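You operate a simulated robot arm through the tools that you are given. There is no shell and no other tool. Be economical: measure what you need, move in short steps, check, and stop when the job is done.

You run a simulated robot arm. Do the job below in one go: nothing can be reset, and whatever is moved stays where it is left.

JOB
Open the top bench drawer, take the mallet from there and leave it on top of the beige panel tray on the back half of the board table, then shut the drawer. Turn the depth dial to 20. Put two of the oil cans from the top of the workbench on the top of the parts table. Take the glass jar from the top of the steel rack and put it on the blue sheet on the top of the steel rack. Put the clear spray bottle on the back half of the board table. Stack the pale block that says "maple" from the middle of the board table on top of the pale block labelled "pine". The order is free. Set down upright: oil can, glass jar, clear spray bottle.

The check looks at the end state, three seconds after you hand in, the way a careful person would. Anything else that was tipped, shoved, dropped, spilled or broken makes it a failure. Flat cloth is picked up by pressing the open fingertips on it (5 to 10 N) and closing them slowly along it; thin cloth reads only 2 to 8 mm in the jaws.

ROBOT AND FRAMES
A 6-joint arm with a four-finger gripper on a trunk, on a base that drives. Base frame: it is fixed to the floor where the robot stands at the start and does not move with it; the origin is under the middle of the robot, x ahead of it, y to its left, z up. Readings come in m, rad, newtons and seconds.
With the tool pointing down near the work surface it reaches from about 0.1 to 0.6 m from the robot's upright axis, wherever it stands. Its first joint turns from -2.897 to 2.897 rad. Places, roughly: back half of the board table [-3.2, 0.3, 0.9]; blue sheet (21x16x1 cm) [1.7, 3.2, 0.8]; clear spray bottle [-2.25, 1.75, 1.75]; depth dial [1, -0.1, 1]; glass jar (7x7x10 cm) [1.4, 3.3, 0.9]; mallet (23x9x6 cm) [0.5, 0.1, 0.6]; oil can [1.25, -0.5, 0.75]; pale block [-3.5, 0.75, 1]; panel tray [-3, 0.25, 1]; top bench drawer [0.5, 0.2, 0.6]; top of the parts table [-2.1, -2.9, 0.9]. Payload 3.43 kg.
Tool frame: the origin (TCP) lies between the finger pads and is the grasp point; the fingertips stand 0.03 m ahead of it; z points along the fingers, y is the line along which they close. Largest opening 0.12 m; the body of the gripper starts 0.085 m behind the TCP.
Orientation is that of the tool frame in the base frame, as a unit quaternion [x, y, z, w]. With the fingers straight down and closing along the base's y, the tool's x points along the base's -x, its y along +y and its z along -z.

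CONTROLS
- The arm moves only by the tool move_arm. Its argument "deltas" is one flat list of numbers, 7 for each row, row after row: the gripper command, from -1 (fully open) to 1 (shut), values between in proportion, then the shift along the base's x, y, z in m, then the turn, a rotation vector about the base's x, y, z in rad. In form: [claw, x, y, z, rx, ry, rz, claw, x, y, z, rx, ry, rz, ...]. A call has 1 to 20 rows; each row is the pose to reach, as a shift and turn from the pose commanded when the call began. Each row takes 0.2 s and may step no farther than 0.05 m and 0.15 rad from the row before; otherwise, or with a gripper value out of range, the whole call is refused. Where a pose cannot be reached the arm comes as near as it can. A force on the tool above 40 N (or 10 N above the force at the start of the call, whichever is more), or a blocked arm, ends the call early, and 0.2 s more pass. The fingers move at their own pace and stop on an object; they squeeze with about 31 N. The grip force told is the motor's: it shows also when the fingers shut on nothing. Time passes only in rows, and 0.2 s behind the last, so rows that repeat a pose let the fingers close. The reply holds the time, the measured pose of the TCP, the force on the tool along the base axes, the opening and the grip force, in the units named above and with some noise, with the torque about the TCP (base axes, N m) and any sound that the robot's microphone picked up.
- Cameras (640 x 400 px; columns grow to the right, rows downward): "scene" is now at [0.0436, 0.1189, 1.6339]; the picture's right is [-0.39, -0.92, 0.00], its down [-0.74, 0.32, -0.59] and it looks along [0.55, -0.23, -0.81] (base axes); focal length 237 px, centre (320, 200). "wrist" rides on the gripper at [0.071, -0.017, -0.121] in the tool frame; the picture's right is [0.23, 0.97, 0.00], its down [-0.81, 0.19, -0.55] and it looks along [-0.54, 0.13, 0.83] (tool axes); focal length 275 px, centre (320, 200). There is no depth. A picture from a camera that has moved, and an enlarged one, comes with that camera's place and axes in the base frame and with its lens. The place of the scene camera against the robot may be out by one fixed shift of up to 0.012 m in any direction.
- camera(camera): a new picture of that camera. No time passes.
- lift_body(by): slides the trunk up (or, below 0, down) by that many m; the arm and the scene camera ride with it, the base frame stays. It gives what a move gives, with no picture.
- base_move(legs): drives the robot by 1 to 6 legs, each [ahead, left, turn to the left] in m, m and rad, along the robot's own axes; the way and the turn of a leg run together, so that a leg with both is an arc; at most 1.5 m and 3.142 rad a leg. The arm and the cameras ride along, it lands a little off, and it stops where it bumps. It gives what a move gives.
- head_to(pan, tilt): turns the head with the scene camera to pan (to the left, within 2.094 rad either way) and tilt (down, from -0.506 to 1.204), counted from straight ahead of the robot. It gives what a move gives.
- enlarge(camera, box): a new picture of the part [left, top, right, bottom] of that camera's present view, enlarged. No time passes.
- sign_off(): hands the job in; it is judged then, once.

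Work in short steps. Places have to be worked out from the pictures, the camera data and where the tool is seen: move nearer, look again, correct. Check each grasp and each placing, and mend what went wrong. You have 217 turns and 210 pictures in all, those below and enlarged ones among them. Open the gripper and draw the arm clear of the work before you hand the job in, unless the task says otherwise.

The tools are called after "Call:" as a command line: name --argument value ..., lists and objects as JSON in quotes. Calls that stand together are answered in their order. move_arm: Moves the arm, as the interface text tells. Its arguments: {"type":"object","properties":{"deltas":{"type":"array","items":{"type":"number"}}},"required":["deltas"]} The other tools are called the same way: lift_body (by) slides the trunk up or down; base_move (legs) drives the base; head_to (pan, tilt) turns the head that bears the scene camera; camera (camera) takes a picture; enlarge (camera, box) takes an enlarged picture of a part of a camera's view; sign_off () hands the job in.

At the start:

```text
time: 0.0
tool_pos: [0.4841, -0.2271, 1.3436]
ee_rot: [0.0, 1.0, 0.0, 0.0]
ft_force: [0.5, 0.2, 0.1]
wrist_torque: [-0.02, 0.02, 0.01]
grip_width: 0.1199
grasp_force: 0.0
trunk travel left (down, up): [-0.15, 0.29]
robot x, y, heading: [0.0005, 0.0005, -0.001]
head pan, tilt: [-0.401, 0.937]
```

scene: 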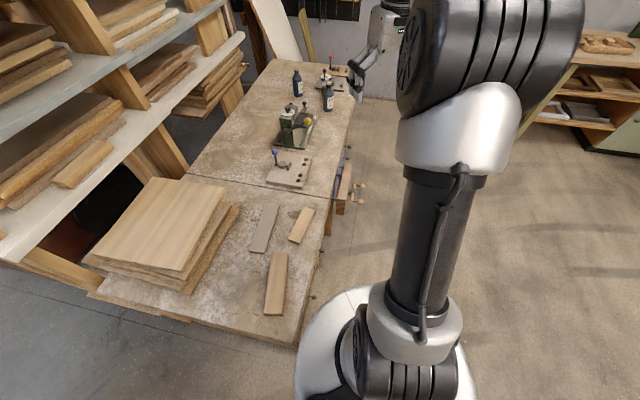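
wrist: 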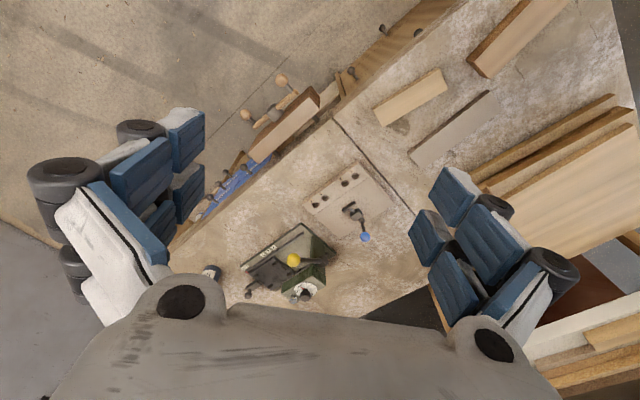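

The picture shows the workbench ahead with dials, oil cans, and the drawer on its near side. I enlarge the bench area to see the details.

Call:
enlarge --camera "scene" --box '[220, 50, 400, 220]'

Call:
enlarge --camera "wrist" --box '[160, 50, 480, 320]'

```text
2.35 times, centred on (310, 135) of scene
camera zoom: at [0.0436, 0.1189, 1.6339], right [-0.39, -0.92, 0.0], down [-0.74, 0.32, -0.59], along [0.55, -0.23, -0.81], focal length 558 px, centre (344, 353)
```

zoom: 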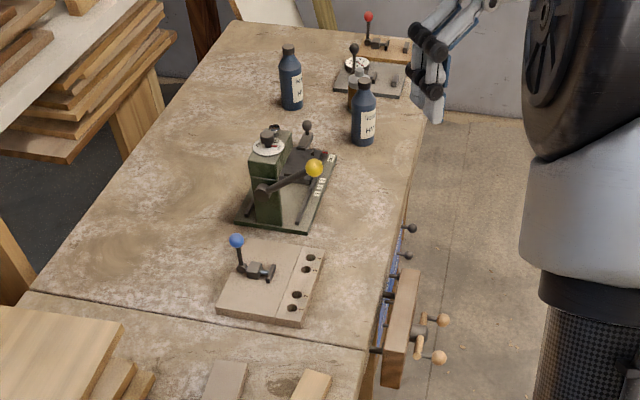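

```text
1.48 times, centred on (320, 185) of wrist
camera zoom: at [0.411, -0.2437, 1.4644], right [-0.23, 0.97, 0.0], down [0.81, 0.19, 0.55], along [0.54, 0.13, -0.83], focal length 408 px, centre (320, 222)
```

zoom: 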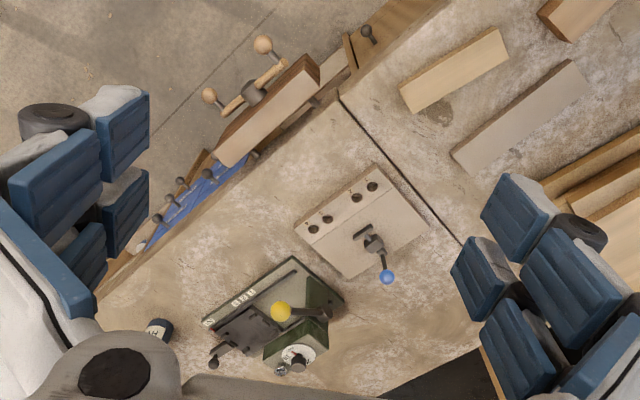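

The bench front edge runs at about -35° and passes roughly 0.22 m from the robot axis. I look around with the head before driving.

Call:
head_to --pan 0.9 --tilt 1.1

Call:
camera --camera "scene"

Call:
head_to --pan -1.2 --tilt 0.5

Call:
camera --camera "scene"

Call:
head_to --pan -2.09 --tilt 0.5

Call:
camera --camera "scene"

Call:
head_to --pan 2.09 --tilt 0.5

Call:
camera --camera "scene"

Call:
head_to --pan 0.9 --tilt 0.3

Call:
camera --camera "scene"

```text
time: 1.5
tool_pos: [0.4834, -0.2272, 1.3451]
ee_rot: [0.001, 1.0, 0.0, 0.0]
ft_force: [0.0, -0.4, 0.2]
wrist_torque: [-0.02, 0.02, 0.0]
grip_width: 0.1201
grasp_force: 0.1
trunk travel left (down, up): [-0.15, 0.29]
robot x, y, heading: [-0.0026, 0.0023, -0.001]
head pan, tilt: [0.901, 1.1]
```

```text
205 pictures are left
camera scene: at [0.0153, 0.1971, 1.6227], right [0.78, -0.62, 0.0], down [-0.55, -0.7, -0.45], along [0.28, 0.36, -0.89], focal length 237 px, centre (320, 200)
```

scene: 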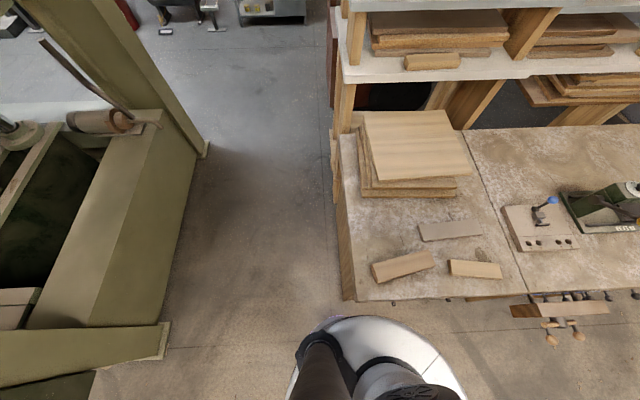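

```text
time: 3.5
tool_pos: [0.4833, -0.2263, 1.3447]
ee_rot: [0.0, 1.0, 0.0, 0.0]
ft_force: [0.3, -0.2, 0.3]
wrist_torque: [0.0, -0.01, 0.01]
grip_width: 0.1201
grasp_force: 0.0
trunk travel left (down, up): [-0.15, 0.29]
robot x, y, heading: [0.0017, -0.0008, -0.001]
head pan, tilt: [-1.201, 0.499]
```

```text
204 pictures are left
camera scene: at [0.009, 0.0629, 1.6704], right [-0.93, -0.36, 0.0], down [-0.17, 0.45, -0.88], along [0.32, -0.82, -0.48], focal length 237 px, centre (320, 200)
```

scene: 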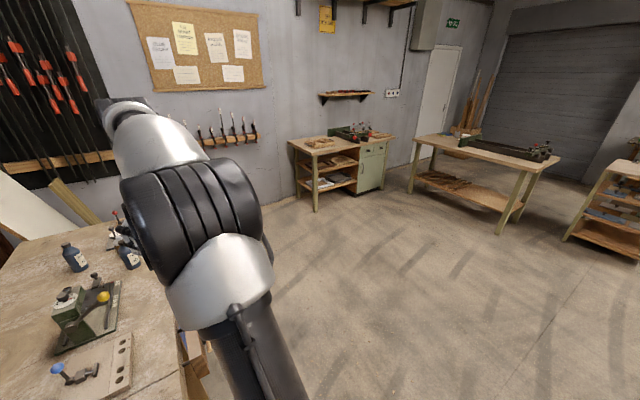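

```text
time: 4.7
tool_pos: [0.4836, -0.2265, 1.3445]
ee_rot: [0.0, 1.0, 0.0, 0.0]
ft_force: [0.8, -0.6, 0.1]
wrist_torque: [-0.01, 0.02, 0.0]
grip_width: 0.1199
grasp_force: 0.0
trunk travel left (down, up): [-0.15, 0.29]
robot x, y, heading: [-0.0032, 0.0016, -0.003]
head pan, tilt: [-2.089, 0.499]
```

```text
203 pictures are left
camera scene: at [-0.069, 0.0686, 1.6704], right [-0.87, 0.49, 0.0], down [0.24, 0.42, -0.88], along [-0.43, -0.76, -0.48], focal length 237 px, centre (320, 200)
```

scene: 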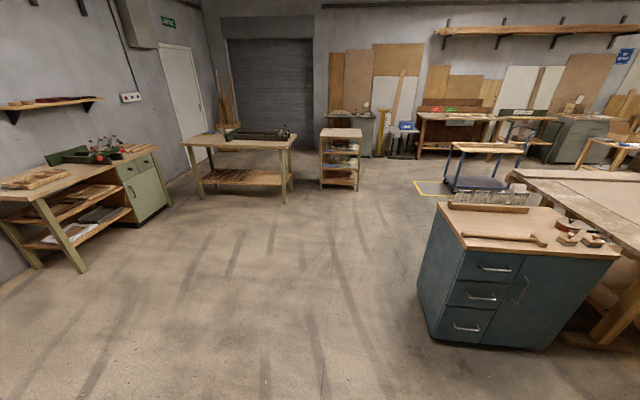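

```text
time: 8.1
tool_pos: [0.4828, -0.2266, 1.3451]
ee_rot: [0.0, 1.0, 0.0, 0.0]
ft_force: [0.0, 0.6, -0.3]
wrist_torque: [0.0, 0.0, 0.04]
grip_width: 0.12
grasp_force: 0.1
trunk travel left (down, up): [-0.15, 0.29]
robot x, y, heading: [-0.003, -0.0027, 0.002]
head pan, tilt: [2.089, 0.499]
```

```text
202 pictures are left
camera scene: at [-0.069, 0.2268, 1.6704], right [0.87, 0.5, 0.0], down [0.24, -0.42, -0.88], along [-0.43, 0.76, -0.48], focal length 237 px, centre (320, 200)
```

scene: 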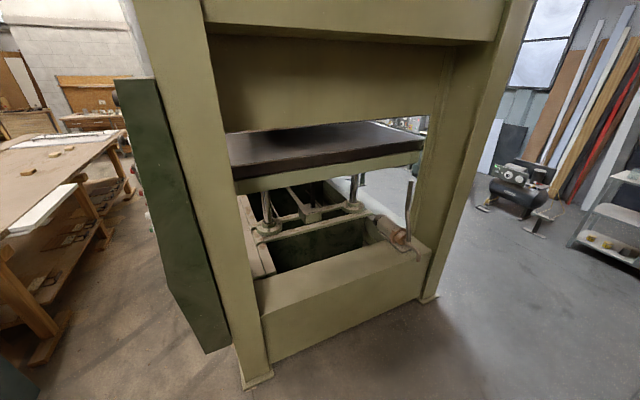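

```text
time: 9.4
tool_pos: [0.4841, -0.2254, 1.3447]
ee_rot: [0.0, 1.0, 0.0, 0.0]
ft_force: [-0.1, 0.9, 0.1]
wrist_torque: [0.0, 0.04, -0.02]
grip_width: 0.1199
grasp_force: 0.1
trunk travel left (down, up): [-0.15, 0.29]
robot x, y, heading: [-0.0006, -0.0011, 0.002]
head pan, tilt: [0.901, 0.3]
```

```text
201 pictures are left
camera scene: at [0.0339, 0.2209, 1.6888], right [0.78, -0.62, 0.0], down [-0.18, -0.23, -0.96], along [0.59, 0.75, -0.3], focal length 237 px, centre (320, 200)
```

scene: 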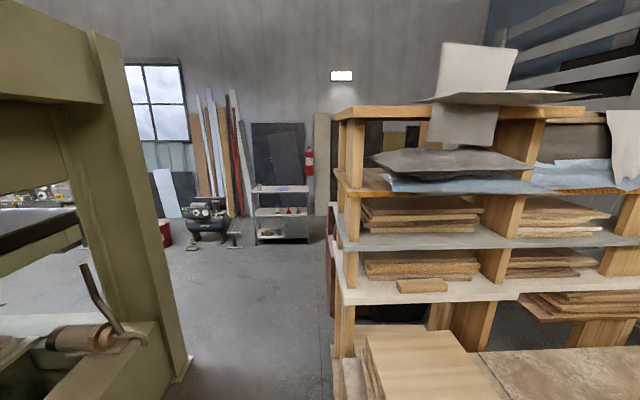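

The steel rack is at the far left, the parts table is the small cream stand behind, and the board table is past the press. I back off the bench and turn to face its front, to view the drawer.

Call:
base_move --legs '[[0, -0.6, 0], [0, 0, 0.95]]'

Call:
head_to --pan 0.25 --tilt 0.9

Call:
camera --camera "scene"

Call:
camera --camera "wrist"

```text
time: 15.2
tool_pos: [0.4643, -0.3285, 1.3445]
ee_rot: [-0.461, 0.887, 0.0, 0.001]
ft_force: [0.4, 0.8, -0.7]
wrist_torque: [0.03, 0.02, 0.03]
grip_width: 0.1201
grasp_force: 0.0
trunk travel left (down, up): [-0.15, 0.29]
robot x, y, heading: [0.0018, -0.5952, 0.957]
head pan, tilt: [0.901, 0.3]
```

```text
time: 16.3
tool_pos: [0.4656, -0.3285, 1.3442]
ee_rot: [-0.46, 0.888, 0.0, 0.0]
ft_force: [0.2, 0.0, -0.1]
wrist_torque: [-0.01, 0.0, 0.01]
grip_width: 0.1203
grasp_force: 0.0
trunk travel left (down, up): [-0.15, 0.29]
robot x, y, heading: [0.0042, -0.5931, 0.955]
head pan, tilt: [0.25, 0.901]
```

```text
200 pictures are left
camera scene: at [-0.1011, -0.4512, 1.6366], right [0.93, -0.36, 0.0], down [-0.28, -0.73, -0.62], along [0.22, 0.58, -0.78], focal length 237 px, centre (320, 200)
```

scene: 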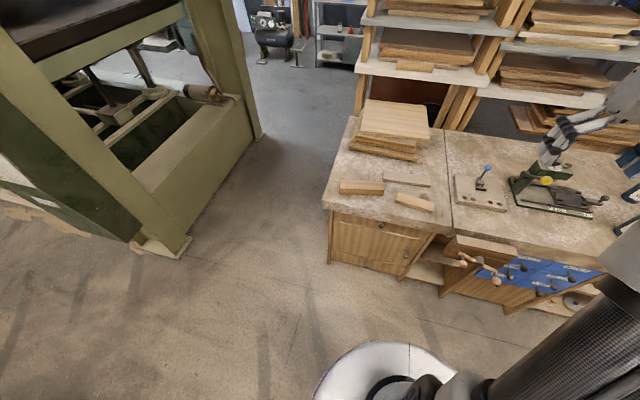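

```text
199 pictures are left
camera wrist: at [0.4374, -0.3975, 1.4644], right [-0.93, 0.37, 0.0], down [0.31, 0.77, 0.55], along [0.21, 0.51, -0.83], focal length 275 px, centre (320, 200)
```

wrist: 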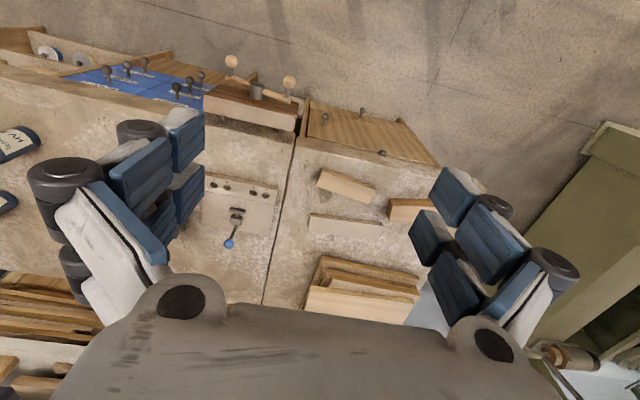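

Wooden fronts with knobs show under the bench: a pale one at the left and a blue labelled one to the right. I enlarge both.

Call:
enlarge --camera "scene" --box '[310, 200, 470, 310]'

Call:
enlarge --camera "scene" --box '[430, 160, 620, 330]'

Call:
enlarge --camera "wrist" --box '[0, 20, 450, 260]'

```text
3.64 times, centred on (390, 255) of scene
camera zoom: at [-0.1011, -0.4512, 1.6366], right [0.93, -0.36, 0.0], down [-0.28, -0.73, -0.62], along [0.22, 0.58, -0.78], focal length 862 px, centre (66, 0)
```

zoom: 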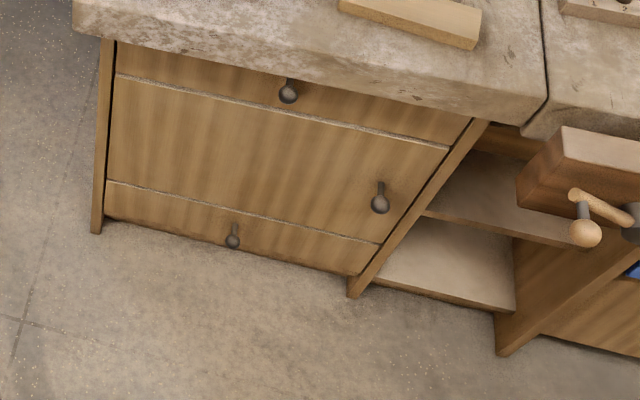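

```text
2.35 times, centred on (525, 245) of scene
camera zoom: at [-0.1011, -0.4512, 1.6366], right [0.93, -0.36, 0.0], down [-0.28, -0.73, -0.62], along [0.22, 0.58, -0.78], focal length 558 px, centre (-162, 94)
```

zoom: 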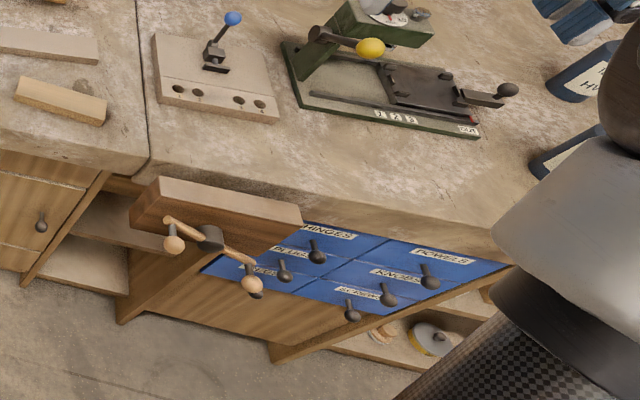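

```text
1.42 times, centred on (225, 140) of wrist
camera zoom: at [0.4374, -0.3975, 1.4644], right [-0.93, 0.37, 0.0], down [0.31, 0.77, 0.55], along [0.21, 0.51, -0.83], focal length 392 px, centre (455, 285)
```

zoom: 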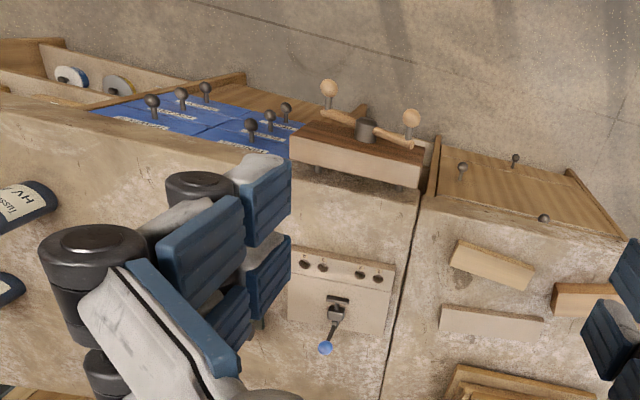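

The top drawer's knob triangulates to about (0.39, 0.00, 0.67), straight ahead. I drive 0.12 m nearer and bring the tool down toward it for a close look.

Call:
base_move --legs '[[0.12, 0, 0]]'

Call:
move_arm --deltas '[-1, -0.03, 0.01, -0.03, 0, 0, 0, -1, -0.06, 0.02, -0.06, 0, 0, 0, -1, -0.09, 0.03, -0.09, 0, 0, 0, -1, -0.12, 0.04, -0.11, 0, 0, 0, -1, -0.15, 0.06, -0.14, 0, 0, 0, -1, -0.18, 0.08, -0.17, 0, 0, 0, -1, -0.19, 0.11, -0.2, 0, 0, 0, -1, -0.19, 0.12, -0.24, 0, 0, 0, -1, -0.19, 0.12, -0.28, 0, 0, 0, -1, -0.19, 0.12, -0.32, 0, 0, 0, -1, -0.19, 0.12, -0.36, 0, 0, 0, -1, -0.19, 0.12, -0.4, 0, 0, 0]'

Call:
camera --camera "wrist"

Call:
camera --camera "scene"

```text
time: 17.5
tool_pos: [0.5348, -0.2303, 1.3435]
ee_rot: [-0.461, 0.888, 0.0, -0.001]
ft_force: [0.3, 0.6, -1.1]
wrist_torque: [-0.07, 0.02, 0.0]
grip_width: 0.1199
grasp_force: 0.2
trunk travel left (down, up): [-0.15, 0.29]
robot x, y, heading: [0.0747, -0.4952, 0.961]
head pan, tilt: [0.25, 0.901]
```

```text
time: 20.1
tool_pos: [0.3411, -0.1114, 0.9424]
ee_rot: [-0.46, 0.888, 0.0, 0.0]
ft_force: [-0.6, -0.6, -0.5]
wrist_torque: [-0.02, 0.03, -0.02]
grip_width: 0.1197
grasp_force: 0.1
trunk travel left (down, up): [-0.15, 0.29]
robot x, y, heading: [0.0714, -0.4985, 0.953]
head pan, tilt: [0.25, 0.901]
```

```text
195 pictures are left
camera wrist: at [0.3129, -0.1792, 1.0622], right [-0.93, 0.37, 0.0], down [0.31, 0.77, 0.55], along [0.21, 0.51, -0.83], focal length 275 px, centre (320, 200)
```

wrist: 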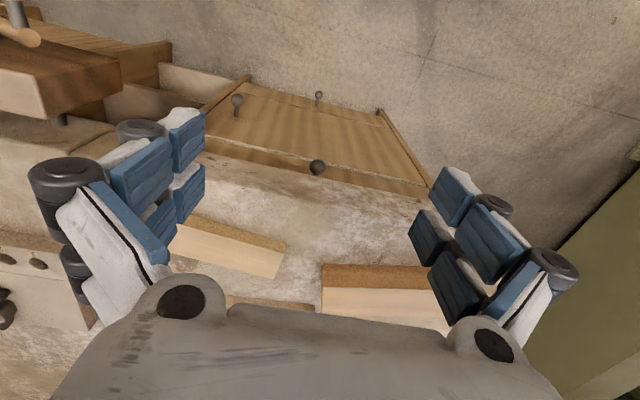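

```text
194 pictures are left
camera scene: at [-0.0323, -0.3535, 1.6365], right [0.93, -0.36, 0.0], down [-0.28, -0.73, -0.62], along [0.22, 0.58, -0.78], focal length 237 px, centre (320, 200)
```

scene: 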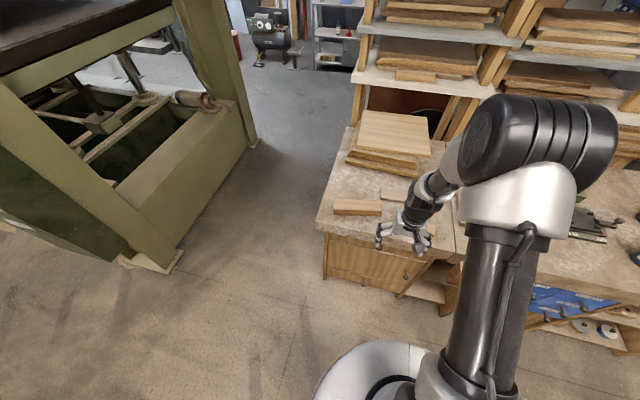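

The knob ball fixes at about (0.391, -0.002, 0.678), some 5 cm behind and well below the bench-top edge (n≈0.17, z≈0.82). So I tilt the tool 60° forward to come in under the overhang, and look.

Call:
move_arm --deltas '[-1, -0.004, -0.001, -0.024, 0.107, -0.076, 0, -1, -0.008, -0.001, -0.048, 0.214, -0.151, 0, -1, -0.011, -0.002, -0.072, 0.322, -0.227, 0, -1, -0.015, -0.003, -0.095, 0.429, -0.303, 0, -1, -0.019, -0.003, -0.119, 0.536, -0.379, 0, -1, -0.023, -0.004, -0.143, 0.643, -0.454, 0, -1, -0.026, -0.004, -0.167, 0.751, -0.53, 0, -1, -0.03, -0.005, -0.19, 0.858, -0.606, 0]'

Call:
camera --camera "wrist"

Call:
enlarge --camera "scene" --box '[300, 140, 500, 300]'

```text
time: 21.9
tool_pos: [0.3156, -0.1159, 0.7534]
ee_rot: [-0.399, 0.767, 0.231, 0.446]
ft_force: [0.3, -0.6, -0.2]
wrist_torque: [-0.05, 0.05, 0.01]
grip_width: 0.1199
grasp_force: 0.0
trunk travel left (down, up): [-0.15, 0.29]
robot x, y, heading: [0.0702, -0.499, 0.962]
head pan, tilt: [0.25, 0.901]
```

```text
193 pictures are left
camera wrist: at [0.2483, -0.2406, 0.7504], right [-0.86, 0.47, -0.2], down [-0.2, 0.05, 0.98], along [0.47, 0.88, 0.06], focal length 275 px, centre (320, 200)
```

wrist: 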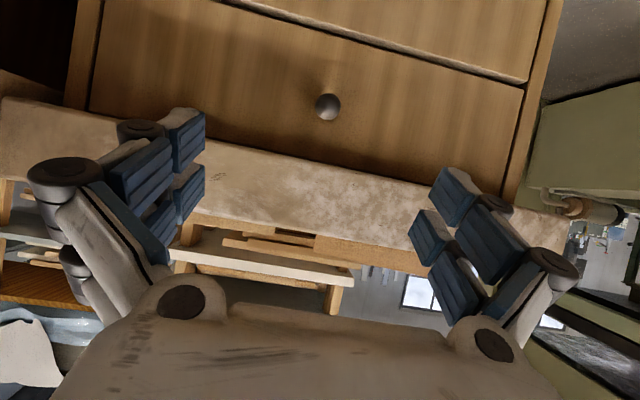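

```text
2.50 times, centred on (400, 220) of scene
camera zoom: at [-0.0328, -0.3541, 1.6365], right [0.93, -0.36, 0.0], down [-0.28, -0.73, -0.62], along [0.22, 0.58, -0.78], focal length 593 px, centre (120, 150)
```

zoom: 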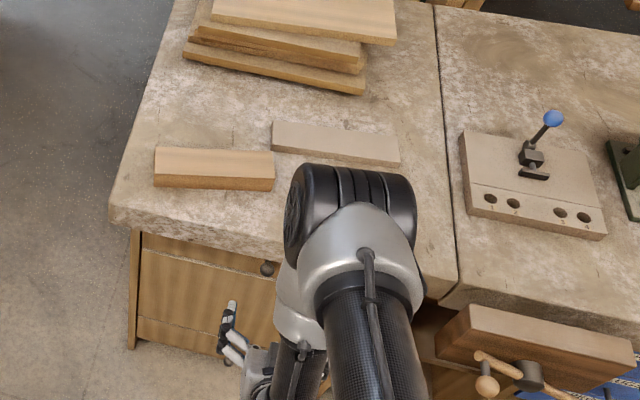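

The knob confirms at (0.391, 0.000, 0.676), and the overhang's underside sits at about z 0.725. So I flatten the tool to 80° and go to a pre-grasp 10 cm out.

Call:
move_arm --deltas '[-1, 0, 0, -0.03, 0.095, -0.067, 0, -1, 0.005, 0.01, -0.055, 0.19, -0.134, 0, -1, 0.019, 0.035, -0.062, 0.286, -0.202, 0, -1, 0.019, 0.035, -0.062, 0.286, -0.202, 0]'

Call:
camera --camera "wrist"

```text
time: 22.9
tool_pos: [0.3335, -0.0835, 0.6912]
ee_rot: [-0.353, 0.678, 0.296, 0.572]
ft_force: [-0.6, 0.0, -0.4]
wrist_torque: [0.02, 0.0, -0.01]
grip_width: 0.1199
grasp_force: 0.0
trunk travel left (down, up): [-0.15, 0.29]
robot x, y, heading: [0.0688, -0.4974, 0.958]
head pan, tilt: [0.25, 0.901]
```

```text
191 pictures are left
camera wrist: at [0.2711, -0.2, 0.6409], right [-0.82, 0.53, -0.23], down [-0.39, -0.22, 0.89], along [0.42, 0.82, 0.39], focal length 275 px, centre (320, 200)
```

wrist: 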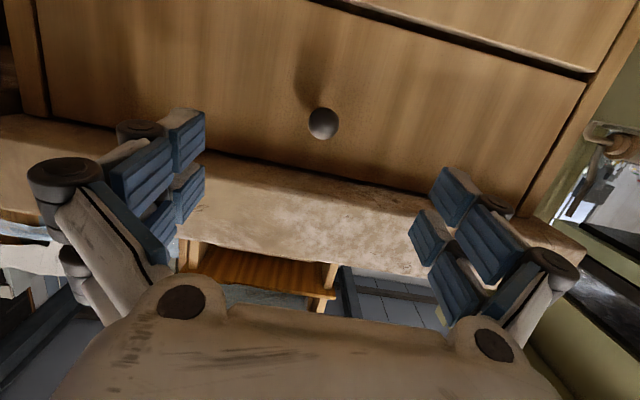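

Knob at (0.391, 0.002, 0.674). I advance straight in to bring the pads around it, then close.

Call:
move_arm --deltas '[-1, 0.017, 0.026, -0.006, 0, 0, 0, -1, 0.035, 0.052, -0.012, 0, 0, 0, -1, 0.052, 0.079, -0.016, 0, 0, 0, -1, 0.052, 0.079, -0.016, 0, 0, 0]'

Call:
camera --camera "wrist"

```text
time: 23.9
tool_pos: [0.385, -0.0032, 0.6761]
ee_rot: [-0.353, 0.679, 0.296, 0.572]
ft_force: [-0.6, 0.5, -0.6]
wrist_torque: [0.02, -0.01, -0.02]
grip_width: 0.1199
grasp_force: 0.0
trunk travel left (down, up): [-0.15, 0.29]
robot x, y, heading: [0.0724, -0.4945, 0.951]
head pan, tilt: [0.25, 0.901]
```

```text
190 pictures are left
camera wrist: at [0.3223, -0.1198, 0.6253], right [-0.82, 0.53, -0.23], down [-0.39, -0.22, 0.89], along [0.42, 0.82, 0.39], focal length 275 px, centre (320, 200)
```

wrist: 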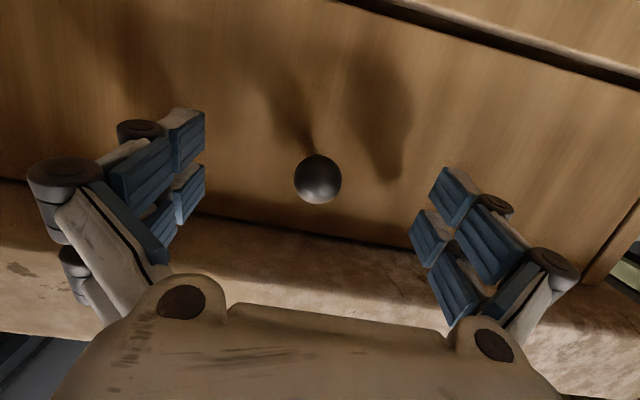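

The knob is centred between the fingers. Closing.

Call:
move_arm --deltas '[-1, 0.003, 0.004, -0.004, 0, 0, 0, 1, 0.003, 0.004, -0.004, 0, 0, 0, 1, 0.003, 0.004, -0.004, 0, 0, 0, 1, 0.003, 0.004, -0.004, 0, 0, 0, 1, 0.003, 0.004, -0.004, 0, 0, 0, 1, 0.003, 0.004, -0.004, 0, 0, 0, 1, 0.003, 0.004, -0.004, 0, 0, 0, 1, 0.003, 0.004, -0.004, 0, 0, 0]'

```text
time: 25.7
tool_pos: [0.3893, 0.0003, 0.6723]
ee_rot: [-0.352, 0.68, 0.295, 0.572]
ft_force: [5.7, -3.1, 0.6]
wrist_torque: [-0.18, 0.16, -0.07]
grip_width: 0.0235
grasp_force: 27.8
trunk travel left (down, up): [-0.15, 0.29]
robot x, y, heading: [0.0724, -0.4968, 0.957]
head pan, tilt: [0.25, 0.901]
```

The knob is gripped (23.5 mm). I pull along -n with the arm, 12 cm first.

Call:
move_arm --deltas '[1, -0.0115, -0.0163, 0, 0, 0, 0, 1, -0.023, -0.0327, 0, 0, 0, 0, 1, -0.0346, -0.049, 0, 0, 0, 0, 1, -0.046, -0.0654, 0, 0, 0, 0, 1, -0.0577, -0.0817, 0, 0, 0, 0, 1, -0.0692, -0.098, 0, 0, 0, 0]'

Call:
camera --camera "scene"

```text
time: 27.1
tool_pos: [0.32, -0.0953, 0.673]
ee_rot: [-0.357, 0.687, 0.29, 0.563]
ft_force: [-2.0, -1.3, -10.1]
wrist_torque: [0.05, -0.06, -0.19]
grip_width: 0.0237
grasp_force: 45.1
out of reach, approached as far as the arm can: row 5, 6
trunk travel left (down, up): [-0.15, 0.29]
robot x, y, heading: [0.0706, -0.4969, 0.963]
head pan, tilt: [0.25, 0.901]
stopped in row 6: the force on the tool passed its limit at 45 N (the readings are from after the stop); the commanded pose is now the measured one
```

```text
189 pictures are left
camera scene: at [-0.033, -0.3541, 1.6366], right [0.93, -0.35, 0.0], down [-0.28, -0.73, -0.62], along [0.22, 0.58, -0.78], focal length 237 px, centre (320, 200)
```

scene: 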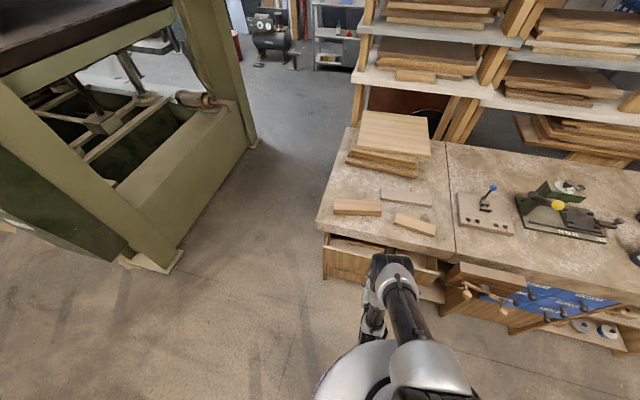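

The drawer is out about 12 cm and the arm is folded to its limit. I back the base to draw it out further.

Call:
base_move --legs '[[-0.15, 0, 0]]'

Call:
camera --camera "scene"

```text
time: 28.5
tool_pos: [0.2324, -0.2186, 0.6735]
ee_rot: [-0.359, 0.686, 0.291, 0.562]
ft_force: [-9.0, 6.2, -25.8]
wrist_torque: [0.18, -0.14, 0.08]
grip_width: 0.0234
grasp_force: 44.6
trunk travel left (down, up): [-0.15, 0.29]
robot x, y, heading: [-0.0211, -0.6211, 0.96]
head pan, tilt: [0.25, 0.901]
```

```text
188 pictures are left
camera scene: at [-0.12, -0.4761, 1.6363], right [0.94, -0.35, 0.0], down [-0.28, -0.73, -0.62], along [0.22, 0.58, -0.78], focal length 237 px, centre (320, 200)
```

scene: 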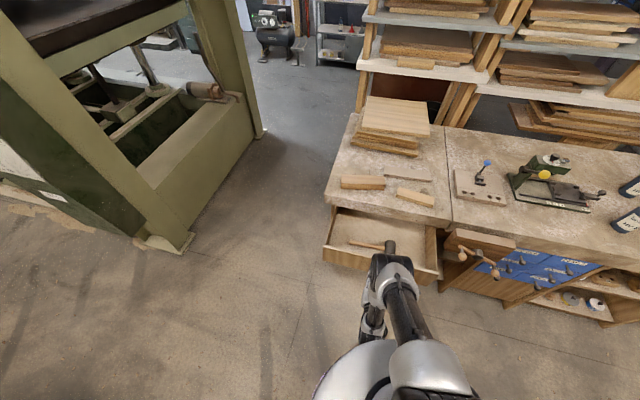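

The drawer is open ~27 cm and the mallet handle is visible. I release the knob and check.

Call:
move_arm --deltas '[0, 0, 0, 0, 0, 0, 0, -1, 0, 0, 0, 0, 0, 0, -1, 0, 0, 0, 0, 0, 0, -1, 0, 0, 0, 0, 0, 0]'

Call:
camera --camera "wrist"

```text
time: 29.5
tool_pos: [0.233, -0.2171, 0.6744]
ee_rot: [-0.358, 0.686, 0.291, 0.562]
ft_force: [-0.1, 0.4, 0.8]
wrist_torque: [0.0, 0.0, 0.0]
grip_width: 0.0939
grasp_force: 0.0
trunk travel left (down, up): [-0.15, 0.29]
robot x, y, heading: [-0.0169, -0.6182, 0.956]
head pan, tilt: [0.25, 0.901]
```

```text
187 pictures are left
camera wrist: at [0.1698, -0.3359, 0.6273], right [-0.82, 0.52, -0.23], down [-0.38, -0.2, 0.9], along [0.43, 0.83, 0.36], focal length 275 px, centre (320, 200)
```

wrist: 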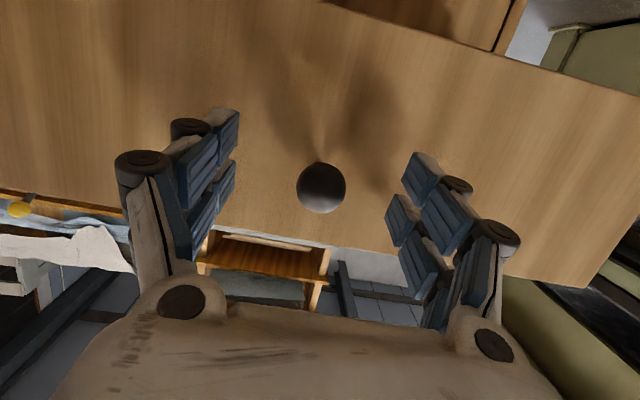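

Knob is free. I back the base 0.15 m, then raise the tool and turn it downward.

Call:
base_move --legs '[[-0.13, 0, 0]]'

Call:
move_arm --deltas '[-1, 0, 0, 0.04, 0, 0, 0, -1, 0, 0, 0.08, 0, 0, 0, -1, 0, 0, 0.12, -0.114, 0.081, 0, -1, 0, 0, 0.16, -0.229, 0.161, 0, -1, 0, 0, 0.2, -0.343, 0.242, 0, -1, 0.008, 0.01, 0.22, -0.457, 0.323, 0, -1, 0.02, 0.03, 0.25, -0.571, 0.404, 0, -1, 0.03, 0.05, 0.27, -0.686, 0.484, 0, -1, 0.04, 0.06, 0.29, -0.8, 0.565, 0, -1, 0.06, 0.08, 0.3, -0.914, 0.646, 0, -1, 0.08, 0.1, 0.3, -1.03, 0.727, 0, -1, 0.1, 0.12, 0.3, -1.144, 0.808, 0]'

Call:
camera --camera "wrist"

Call:
camera --camera "scene"

```text
time: 30.8
tool_pos: [0.1583, -0.3244, 0.6733]
ee_rot: [-0.358, 0.686, 0.291, 0.563]
ft_force: [-0.9, 0.8, 0.5]
wrist_torque: [0.01, -0.02, 0.0]
grip_width: 0.1202
grasp_force: 0.1
trunk travel left (down, up): [-0.15, 0.29]
robot x, y, heading: [-0.0923, -0.7273, 0.956]
head pan, tilt: [0.25, 0.901]
```

```text
time: 33.4
tool_pos: [0.2594, -0.2051, 0.9727]
ee_rot: [-0.462, 0.887, -0.007, -0.015]
ft_force: [0.0, 1.2, -0.2]
wrist_torque: [0.0, 0.03, 0.01]
grip_width: 0.12
grasp_force: 0.1
out of reach, approached as far as the arm can: row 9
trunk travel left (down, up): [-0.15, 0.29]
robot x, y, heading: [-0.0936, -0.7279, 0.958]
head pan, tilt: [0.25, 0.901]
```

```text
186 pictures are left
camera wrist: at [0.2333, -0.2698, 1.0956], right [-0.93, 0.37, 0.01], down [0.32, 0.79, 0.53], along [0.19, 0.49, -0.85], focal length 275 px, centre (320, 200)
```

wrist: 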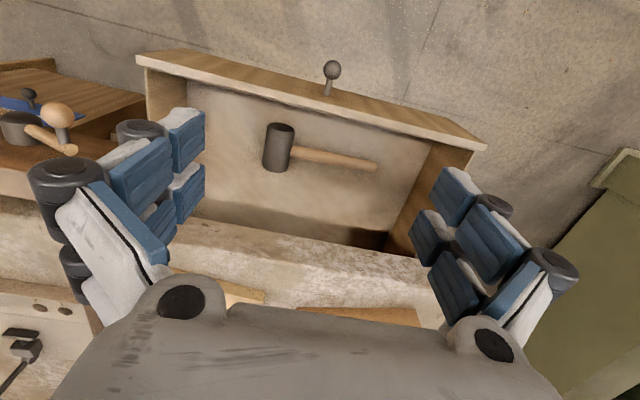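

```text
185 pictures are left
camera scene: at [-0.1933, -0.5831, 1.6364], right [0.94, -0.35, 0.0], down [-0.28, -0.73, -0.62], along [0.22, 0.58, -0.78], focal length 237 px, centre (320, 200)
```

scene: 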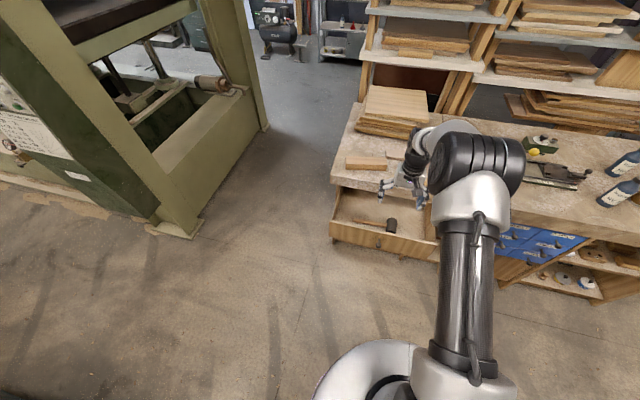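

The mallet lies in the drawer with its handle parallel to the front edge; the handle by the head is at about (0.32, -0.10, 0.64). I yaw the tool -90° so it closes across the handle and hover over it.

Call:
move_arm --deltas '[-1, 0.006, 0.01, -0.008, 0, 0, -0.143, -1, 0.012, 0.02, -0.016, 0, 0, -0.286, -1, 0.018, 0.03, -0.024, 0, 0, -0.428, -1, 0.024, 0.04, -0.032, 0, 0, -0.571, -1, 0.03, 0.05, -0.04, 0, 0, -0.714, -1, 0.036, 0.06, -0.048, 0, 0, -0.857, -1, 0.042, 0.07, -0.056, 0, 0, -1.0, -1, 0.048, 0.08, -0.064, 0, 0, -1.142, -1, 0.054, 0.085, -0.072, 0, 0, -1.285, -1, 0.058, 0.09, -0.08, 0, 0, -1.428, -1, 0.06, 0.09, -0.08, 0, 0, -1.571]'

Call:
camera --camera "wrist"

Call:
enlarge --camera "scene" --box '[310, 140, 470, 280]'

```text
time: 35.8
tool_pos: [0.2988, -0.1389, 0.8982]
ee_rot: [0.302, 0.953, 0.006, -0.014]
ft_force: [0.5, 0.7, 0.8]
wrist_torque: [-0.01, 0.0, 0.02]
grip_width: 0.1198
grasp_force: 0.1
out of reach, approached as far as the arm can: row 7, 8, 9, 10, 11
trunk travel left (down, up): [-0.15, 0.29]
robot x, y, heading: [-0.089, -0.7261, 0.958]
head pan, tilt: [0.25, 0.901]
```

```text
184 pictures are left
camera wrist: at [0.2341, -0.1144, 1.0207], right [0.37, 0.93, 0.01], down [0.79, -0.32, 0.53], along [0.49, -0.19, -0.85], focal length 275 px, centre (320, 200)
```

wrist: 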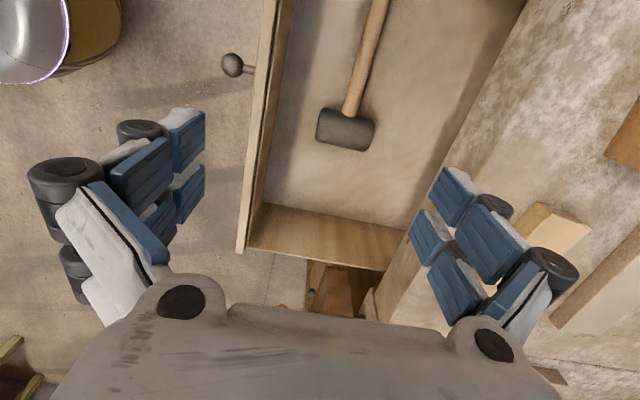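

```text
2.86 times, centred on (390, 210) of scene
camera zoom: at [-0.1943, -0.584, 1.6365], right [0.94, -0.35, 0.0], down [-0.28, -0.73, -0.62], along [0.22, 0.58, -0.78], focal length 677 px, centre (120, 171)
```

zoom: 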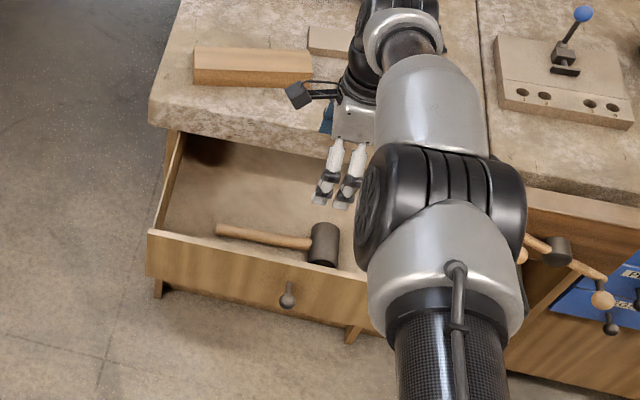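

At the reach limit; the base must come nearer. I raise the hand 0.12 m first (it rides over the bench), then drive 0.2 m ahead.

Call:
move_arm --deltas '[-1, -0.02, -0.03, 0.03, 0, 0, 0, -1, -0.04, -0.06, 0.06, 0, 0, 0, -1, -0.05, -0.09, 0.09, 0, 0, 0, -1, -0.06, -0.1, 0.12, 0, 0, 0]'

Call:
base_move --legs '[[0.2, 0, 0]]'

Call:
camera --camera "wrist"

```text
time: 36.8
tool_pos: [0.2397, -0.2403, 1.0204]
ee_rot: [0.301, 0.954, 0.006, -0.014]
ft_force: [-0.2, -0.4, 0.3]
wrist_torque: [0.03, 0.0, -0.02]
grip_width: 0.1198
grasp_force: 0.0
trunk travel left (down, up): [-0.15, 0.29]
robot x, y, heading: [-0.0913, -0.729, 0.957]
head pan, tilt: [0.25, 0.901]
```

```text
time: 38.4
tool_pos: [0.353, -0.0776, 1.0189]
ee_rot: [0.301, 0.953, 0.007, -0.015]
ft_force: [0.2, -0.1, 0.1]
wrist_torque: [-0.02, -0.01, 0.0]
grip_width: 0.12
grasp_force: 0.1
trunk travel left (down, up): [-0.15, 0.29]
robot x, y, heading: [0.0241, -0.5681, 0.962]
head pan, tilt: [0.25, 0.901]
```

```text
182 pictures are left
camera wrist: at [0.2874, -0.0526, 1.1411], right [0.37, 0.93, 0.01], down [0.79, -0.32, 0.53], along [0.49, -0.19, -0.85], focal length 275 px, centre (320, 200)
```

wrist: 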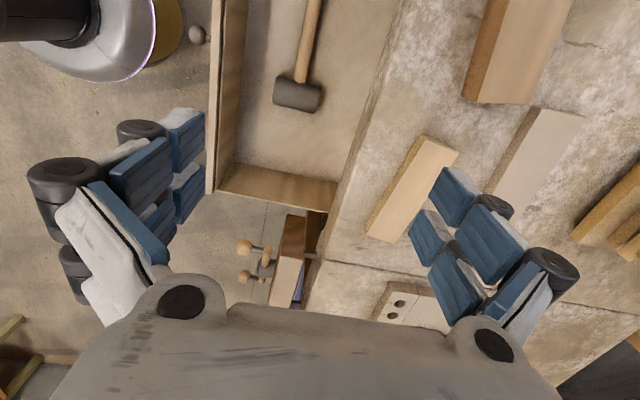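

Handle by the head is at (0.327, -0.096, 0.63); the bench edge clearance is about 7 cm. I go to a hover with a 12° tilt away from the bench edge and fingers half open.

Call:
move_arm --deltas '[-0.2, -0.025, -0.03, -0.02, 0.057, -0.04, 0.017, -0.2, -0.045, -0.045, -0.06, 0.114, -0.08, 0.034, -0.2, -0.045, -0.045, -0.1, 0.172, -0.121, 0.05, -0.2, -0.045, -0.045, -0.145, 0.172, -0.121, 0.05, -0.2, -0.045, -0.045, -0.185, 0.172, -0.121, 0.05, -0.2, -0.045, -0.045, -0.219, 0.172, -0.121, 0.05, -0.2, -0.045, -0.045, -0.219, 0.172, -0.121, 0.05]'

Call:
camera --camera "wrist"

Call:
enlarge --camera "scene" --box '[310, 140, 470, 280]'

```text
time: 40.0
tool_pos: [0.3066, -0.1235, 0.8002]
ee_rot: [0.273, 0.956, 0.104, 0.019]
ft_force: [0.5, 0.3, 0.1]
wrist_torque: [-0.02, -0.01, -0.01]
grip_width: 0.072
grasp_force: 0.1
trunk travel left (down, up): [-0.15, 0.29]
robot x, y, heading: [0.0233, -0.5658, 0.962]
head pan, tilt: [0.25, 0.901]
```

```text
181 pictures are left
camera wrist: at [0.2253, -0.1231, 0.9159], right [0.31, 0.93, 0.21], down [0.74, -0.37, 0.56], along [0.6, -0.02, -0.8], focal length 275 px, centre (320, 200)
```

wrist: 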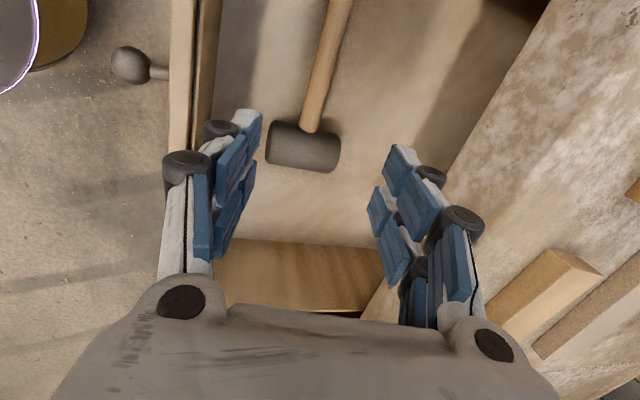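

```text
2.86 times, centred on (390, 210) of scene
camera zoom: at [-0.0816, -0.4233, 1.6366], right [0.94, -0.35, 0.0], down [-0.28, -0.73, -0.62], along [0.22, 0.58, -0.78], focal length 677 px, centre (120, 171)
```

zoom: 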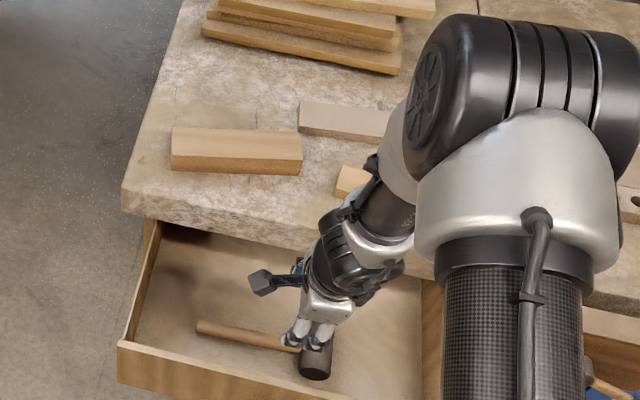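

Handle is lined up between the fingers. I descend along the tilted axis to z 0.645.

Call:
move_arm --deltas '[-0.2, 0.005, 0.006, -0.04, 0, 0, 0, -0.2, 0.01, 0.012, -0.08, 0, 0, 0, -0.2, 0.015, 0.018, -0.12, 0, 0, 0, -0.2, 0.017, 0.021, -0.14, 0, 0, 0, -0.2, 0.019, 0.023, -0.155, 0, 0, 0, -0.2, 0.019, 0.023, -0.155, 0, 0, 0]'

Call:
camera --camera "wrist"

```text
time: 41.4
tool_pos: [0.3266, -0.1012, 0.646]
ee_rot: [0.274, 0.956, 0.105, 0.019]
ft_force: [-0.7, 1.0, 0.5]
wrist_torque: [0.0, 0.02, -0.01]
grip_width: 0.072
grasp_force: 0.0
trunk travel left (down, up): [-0.15, 0.29]
robot x, y, heading: [0.0207, -0.5655, 0.959]
head pan, tilt: [0.25, 0.901]
```

```text
179 pictures are left
camera wrist: at [0.2449, -0.1011, 0.7616], right [0.31, 0.93, 0.21], down [0.74, -0.37, 0.56], along [0.6, -0.02, -0.8], focal length 275 px, centre (320, 200)
```

wrist: 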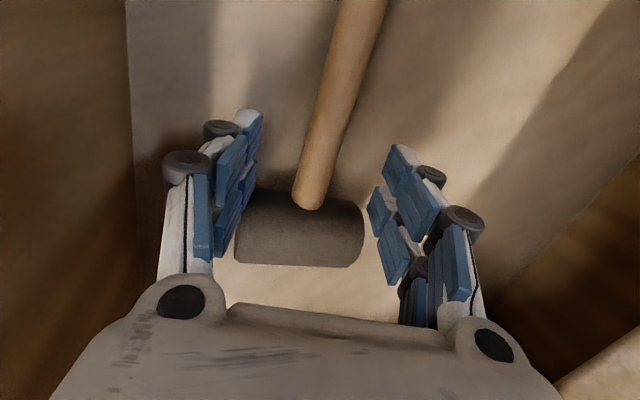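

The handle is centred with the head just clear of the fingers. Closing.

Call:
move_arm --deltas '[0.2, 0, 0, -0.006, 0, 0, 0, 1, 0, 0, -0.006, 0, 0, 0, 1, 0, 0, -0.006, 0, 0, 0, 1, 0, 0, -0.006, 0, 0, 0, 1, 0, 0, -0.006, 0, 0, 0, 1, 0, 0, -0.006, 0, 0, 0]'

Call:
camera --camera "wrist"

```text
time: 42.8
tool_pos: [0.3281, -0.1008, 0.6403]
ee_rot: [0.274, 0.956, 0.105, 0.018]
ft_force: [0.3, 0.0, -0.1]
wrist_torque: [-0.03, 0.03, -0.12]
grip_width: 0.0217
grasp_force: 31.0
trunk travel left (down, up): [-0.15, 0.29]
robot x, y, heading: [0.0202, -0.5641, 0.957]
head pan, tilt: [0.25, 0.901]
```

```text
178 pictures are left
camera wrist: at [0.2457, -0.1005, 0.7556], right [0.31, 0.93, 0.21], down [0.74, -0.37, 0.56], along [0.6, -0.02, -0.8], focal length 275 px, centre (320, 200)
```

wrist: 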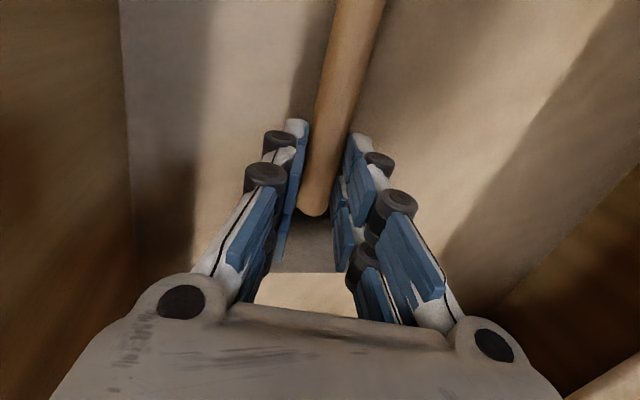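

The mallet is gripped (21.7 mm). I lift it out along the tilted axis.

Call:
move_arm --deltas '[1, -0.004, -0.005, 0.03, 0, 0, 0, 1, -0.008, -0.01, 0.07, 0, 0, 0, 1, -0.012, -0.015, 0.11, 0, 0, 0, 1, -0.016, -0.02, 0.15, 0, 0, 0, 1, -0.02, -0.025, 0.2, 0, 0, 0, 1, -0.025, -0.03, 0.25, 0, 0, 0, 1, -0.03, -0.04, 0.3, 0, 0, 0, 1, -0.04, -0.05, 0.34, 0, 0, 0, 1, -0.05, -0.06, 0.38, 0, 0, 0]'

Call:
camera --camera "wrist"

Call:
camera --camera "scene"

```text
refused: row 5 steps farther than a row can; nothing moved
```

```text
177 pictures are left
camera wrist: at [0.2457, -0.1005, 0.7556], right [0.31, 0.93, 0.21], down [0.74, -0.37, 0.56], along [0.6, -0.02, -0.8], focal length 275 px, centre (320, 200)
```

wrist: 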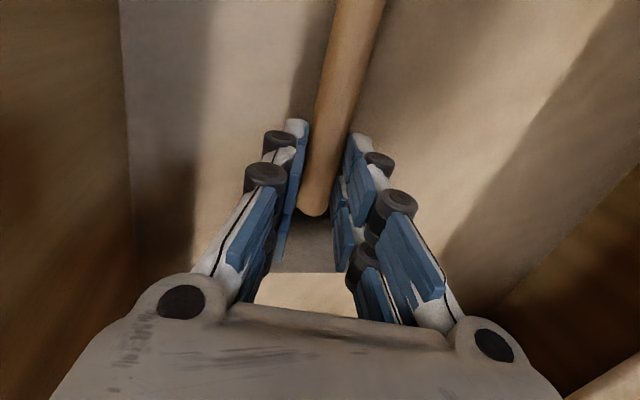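

```text
176 pictures are left
camera scene: at [-0.0814, -0.4232, 1.6365], right [0.94, -0.35, 0.0], down [-0.28, -0.73, -0.62], along [0.22, 0.58, -0.78], focal length 237 px, centre (320, 200)
```

scene: 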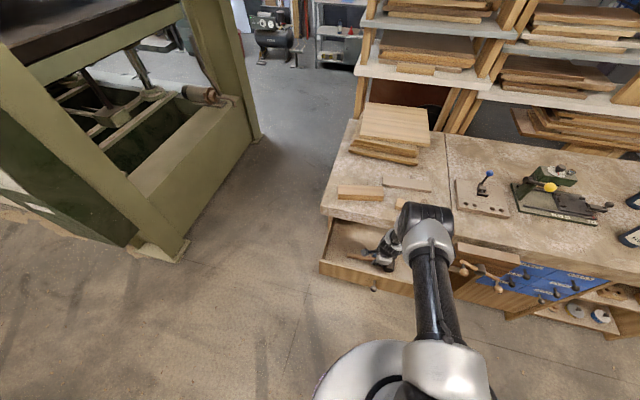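

A step was over the limit; same lift with smaller steps.

Call:
move_arm --deltas '[1, -0.004, -0.005, 0.03, 0, 0, 0, 1, -0.008, -0.01, 0.07, 0, 0, 0, 1, -0.012, -0.015, 0.11, 0, 0, 0, 1, -0.016, -0.02, 0.15, 0, 0, 0, 1, -0.02, -0.025, 0.19, 0, 0, 0, 1, -0.025, -0.03, 0.23, 0, 0, 0, 1, -0.03, -0.04, 0.27, 0, 0, 0, 1, -0.04, -0.05, 0.31, 0, 0, 0, 1, -0.05, -0.06, 0.35, 0, 0, 0, 1, -0.06, -0.07, 0.38, 0, 0, 0]'

Call:
camera --camera "wrist"

```text
time: 45.0
tool_pos: [0.2661, -0.1714, 1.0197]
ee_rot: [0.275, 0.956, 0.106, 0.018]
ft_force: [0.0, 0.0, -2.9]
wrist_torque: [0.04, 0.06, 0.03]
grip_width: 0.0217
grasp_force: 31.5
trunk travel left (down, up): [-0.15, 0.29]
robot x, y, heading: [0.0219, -0.5714, 0.963]
head pan, tilt: [0.25, 0.901]
```

```text
175 pictures are left
camera wrist: at [0.1841, -0.17, 1.1346], right [0.31, 0.93, 0.21], down [0.74, -0.37, 0.56], along [0.6, -0.02, -0.8], focal length 275 px, centre (320, 200)
```

wrist: 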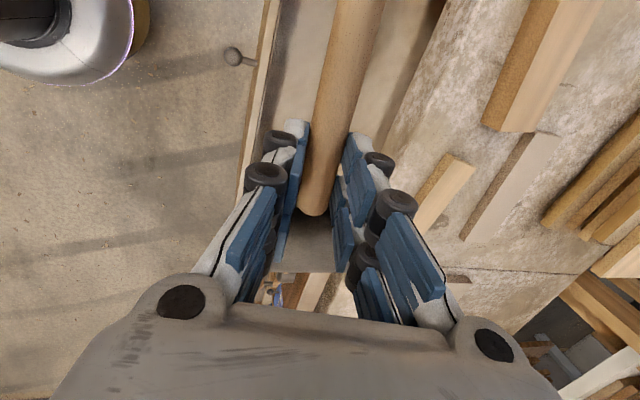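

The mallet is held securely. I back away from the bench and turn west to look toward the board table.

Call:
base_move --legs '[[-0.5, 0, 0], [0, 0, 2.0]]'

Call:
head_to --pan 0.0 --tilt 0.5

Call:
camera --camera "scene"

```text
time: 52.7
tool_pos: [-0.7305, -0.916, 1.0189]
ee_rot: [-0.649, 0.753, 0.073, -0.078]
ft_force: [0.3, -0.1, -2.7]
wrist_torque: [-0.02, 0.0, 0.03]
grip_width: 0.0216
grasp_force: 31.5
trunk travel left (down, up): [-0.15, 0.29]
robot x, y, heading: [-0.27, -0.9815, 2.939]
head pan, tilt: [0.25, 0.901]
```

```text
time: 53.5
tool_pos: [-0.7304, -0.9143, 1.0186]
ee_rot: [-0.649, 0.754, 0.072, -0.077]
ft_force: [0.8, -0.3, -3.8]
wrist_torque: [-0.06, -0.03, -0.05]
grip_width: 0.0217
grasp_force: 30.7
trunk travel left (down, up): [-0.15, 0.29]
robot x, y, heading: [-0.2713, -0.9829, 2.94]
head pan, tilt: [0.0, 0.499]
```

```text
174 pictures are left
camera scene: at [-0.3721, -1.0969, 1.6703], right [0.2, 0.98, 0.0], down [0.47, -0.1, -0.88], along [-0.86, 0.18, -0.48], focal length 237 px, centre (320, 200)
```

scene: 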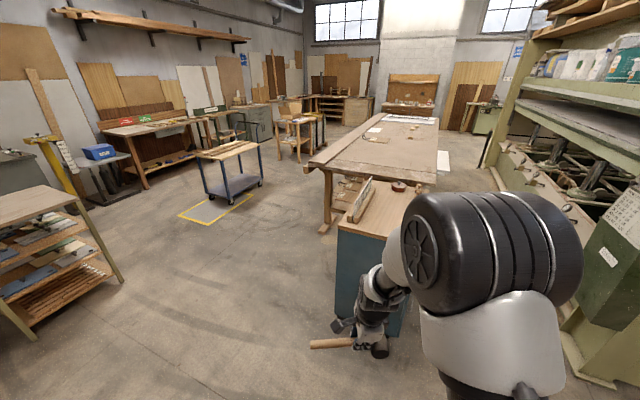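

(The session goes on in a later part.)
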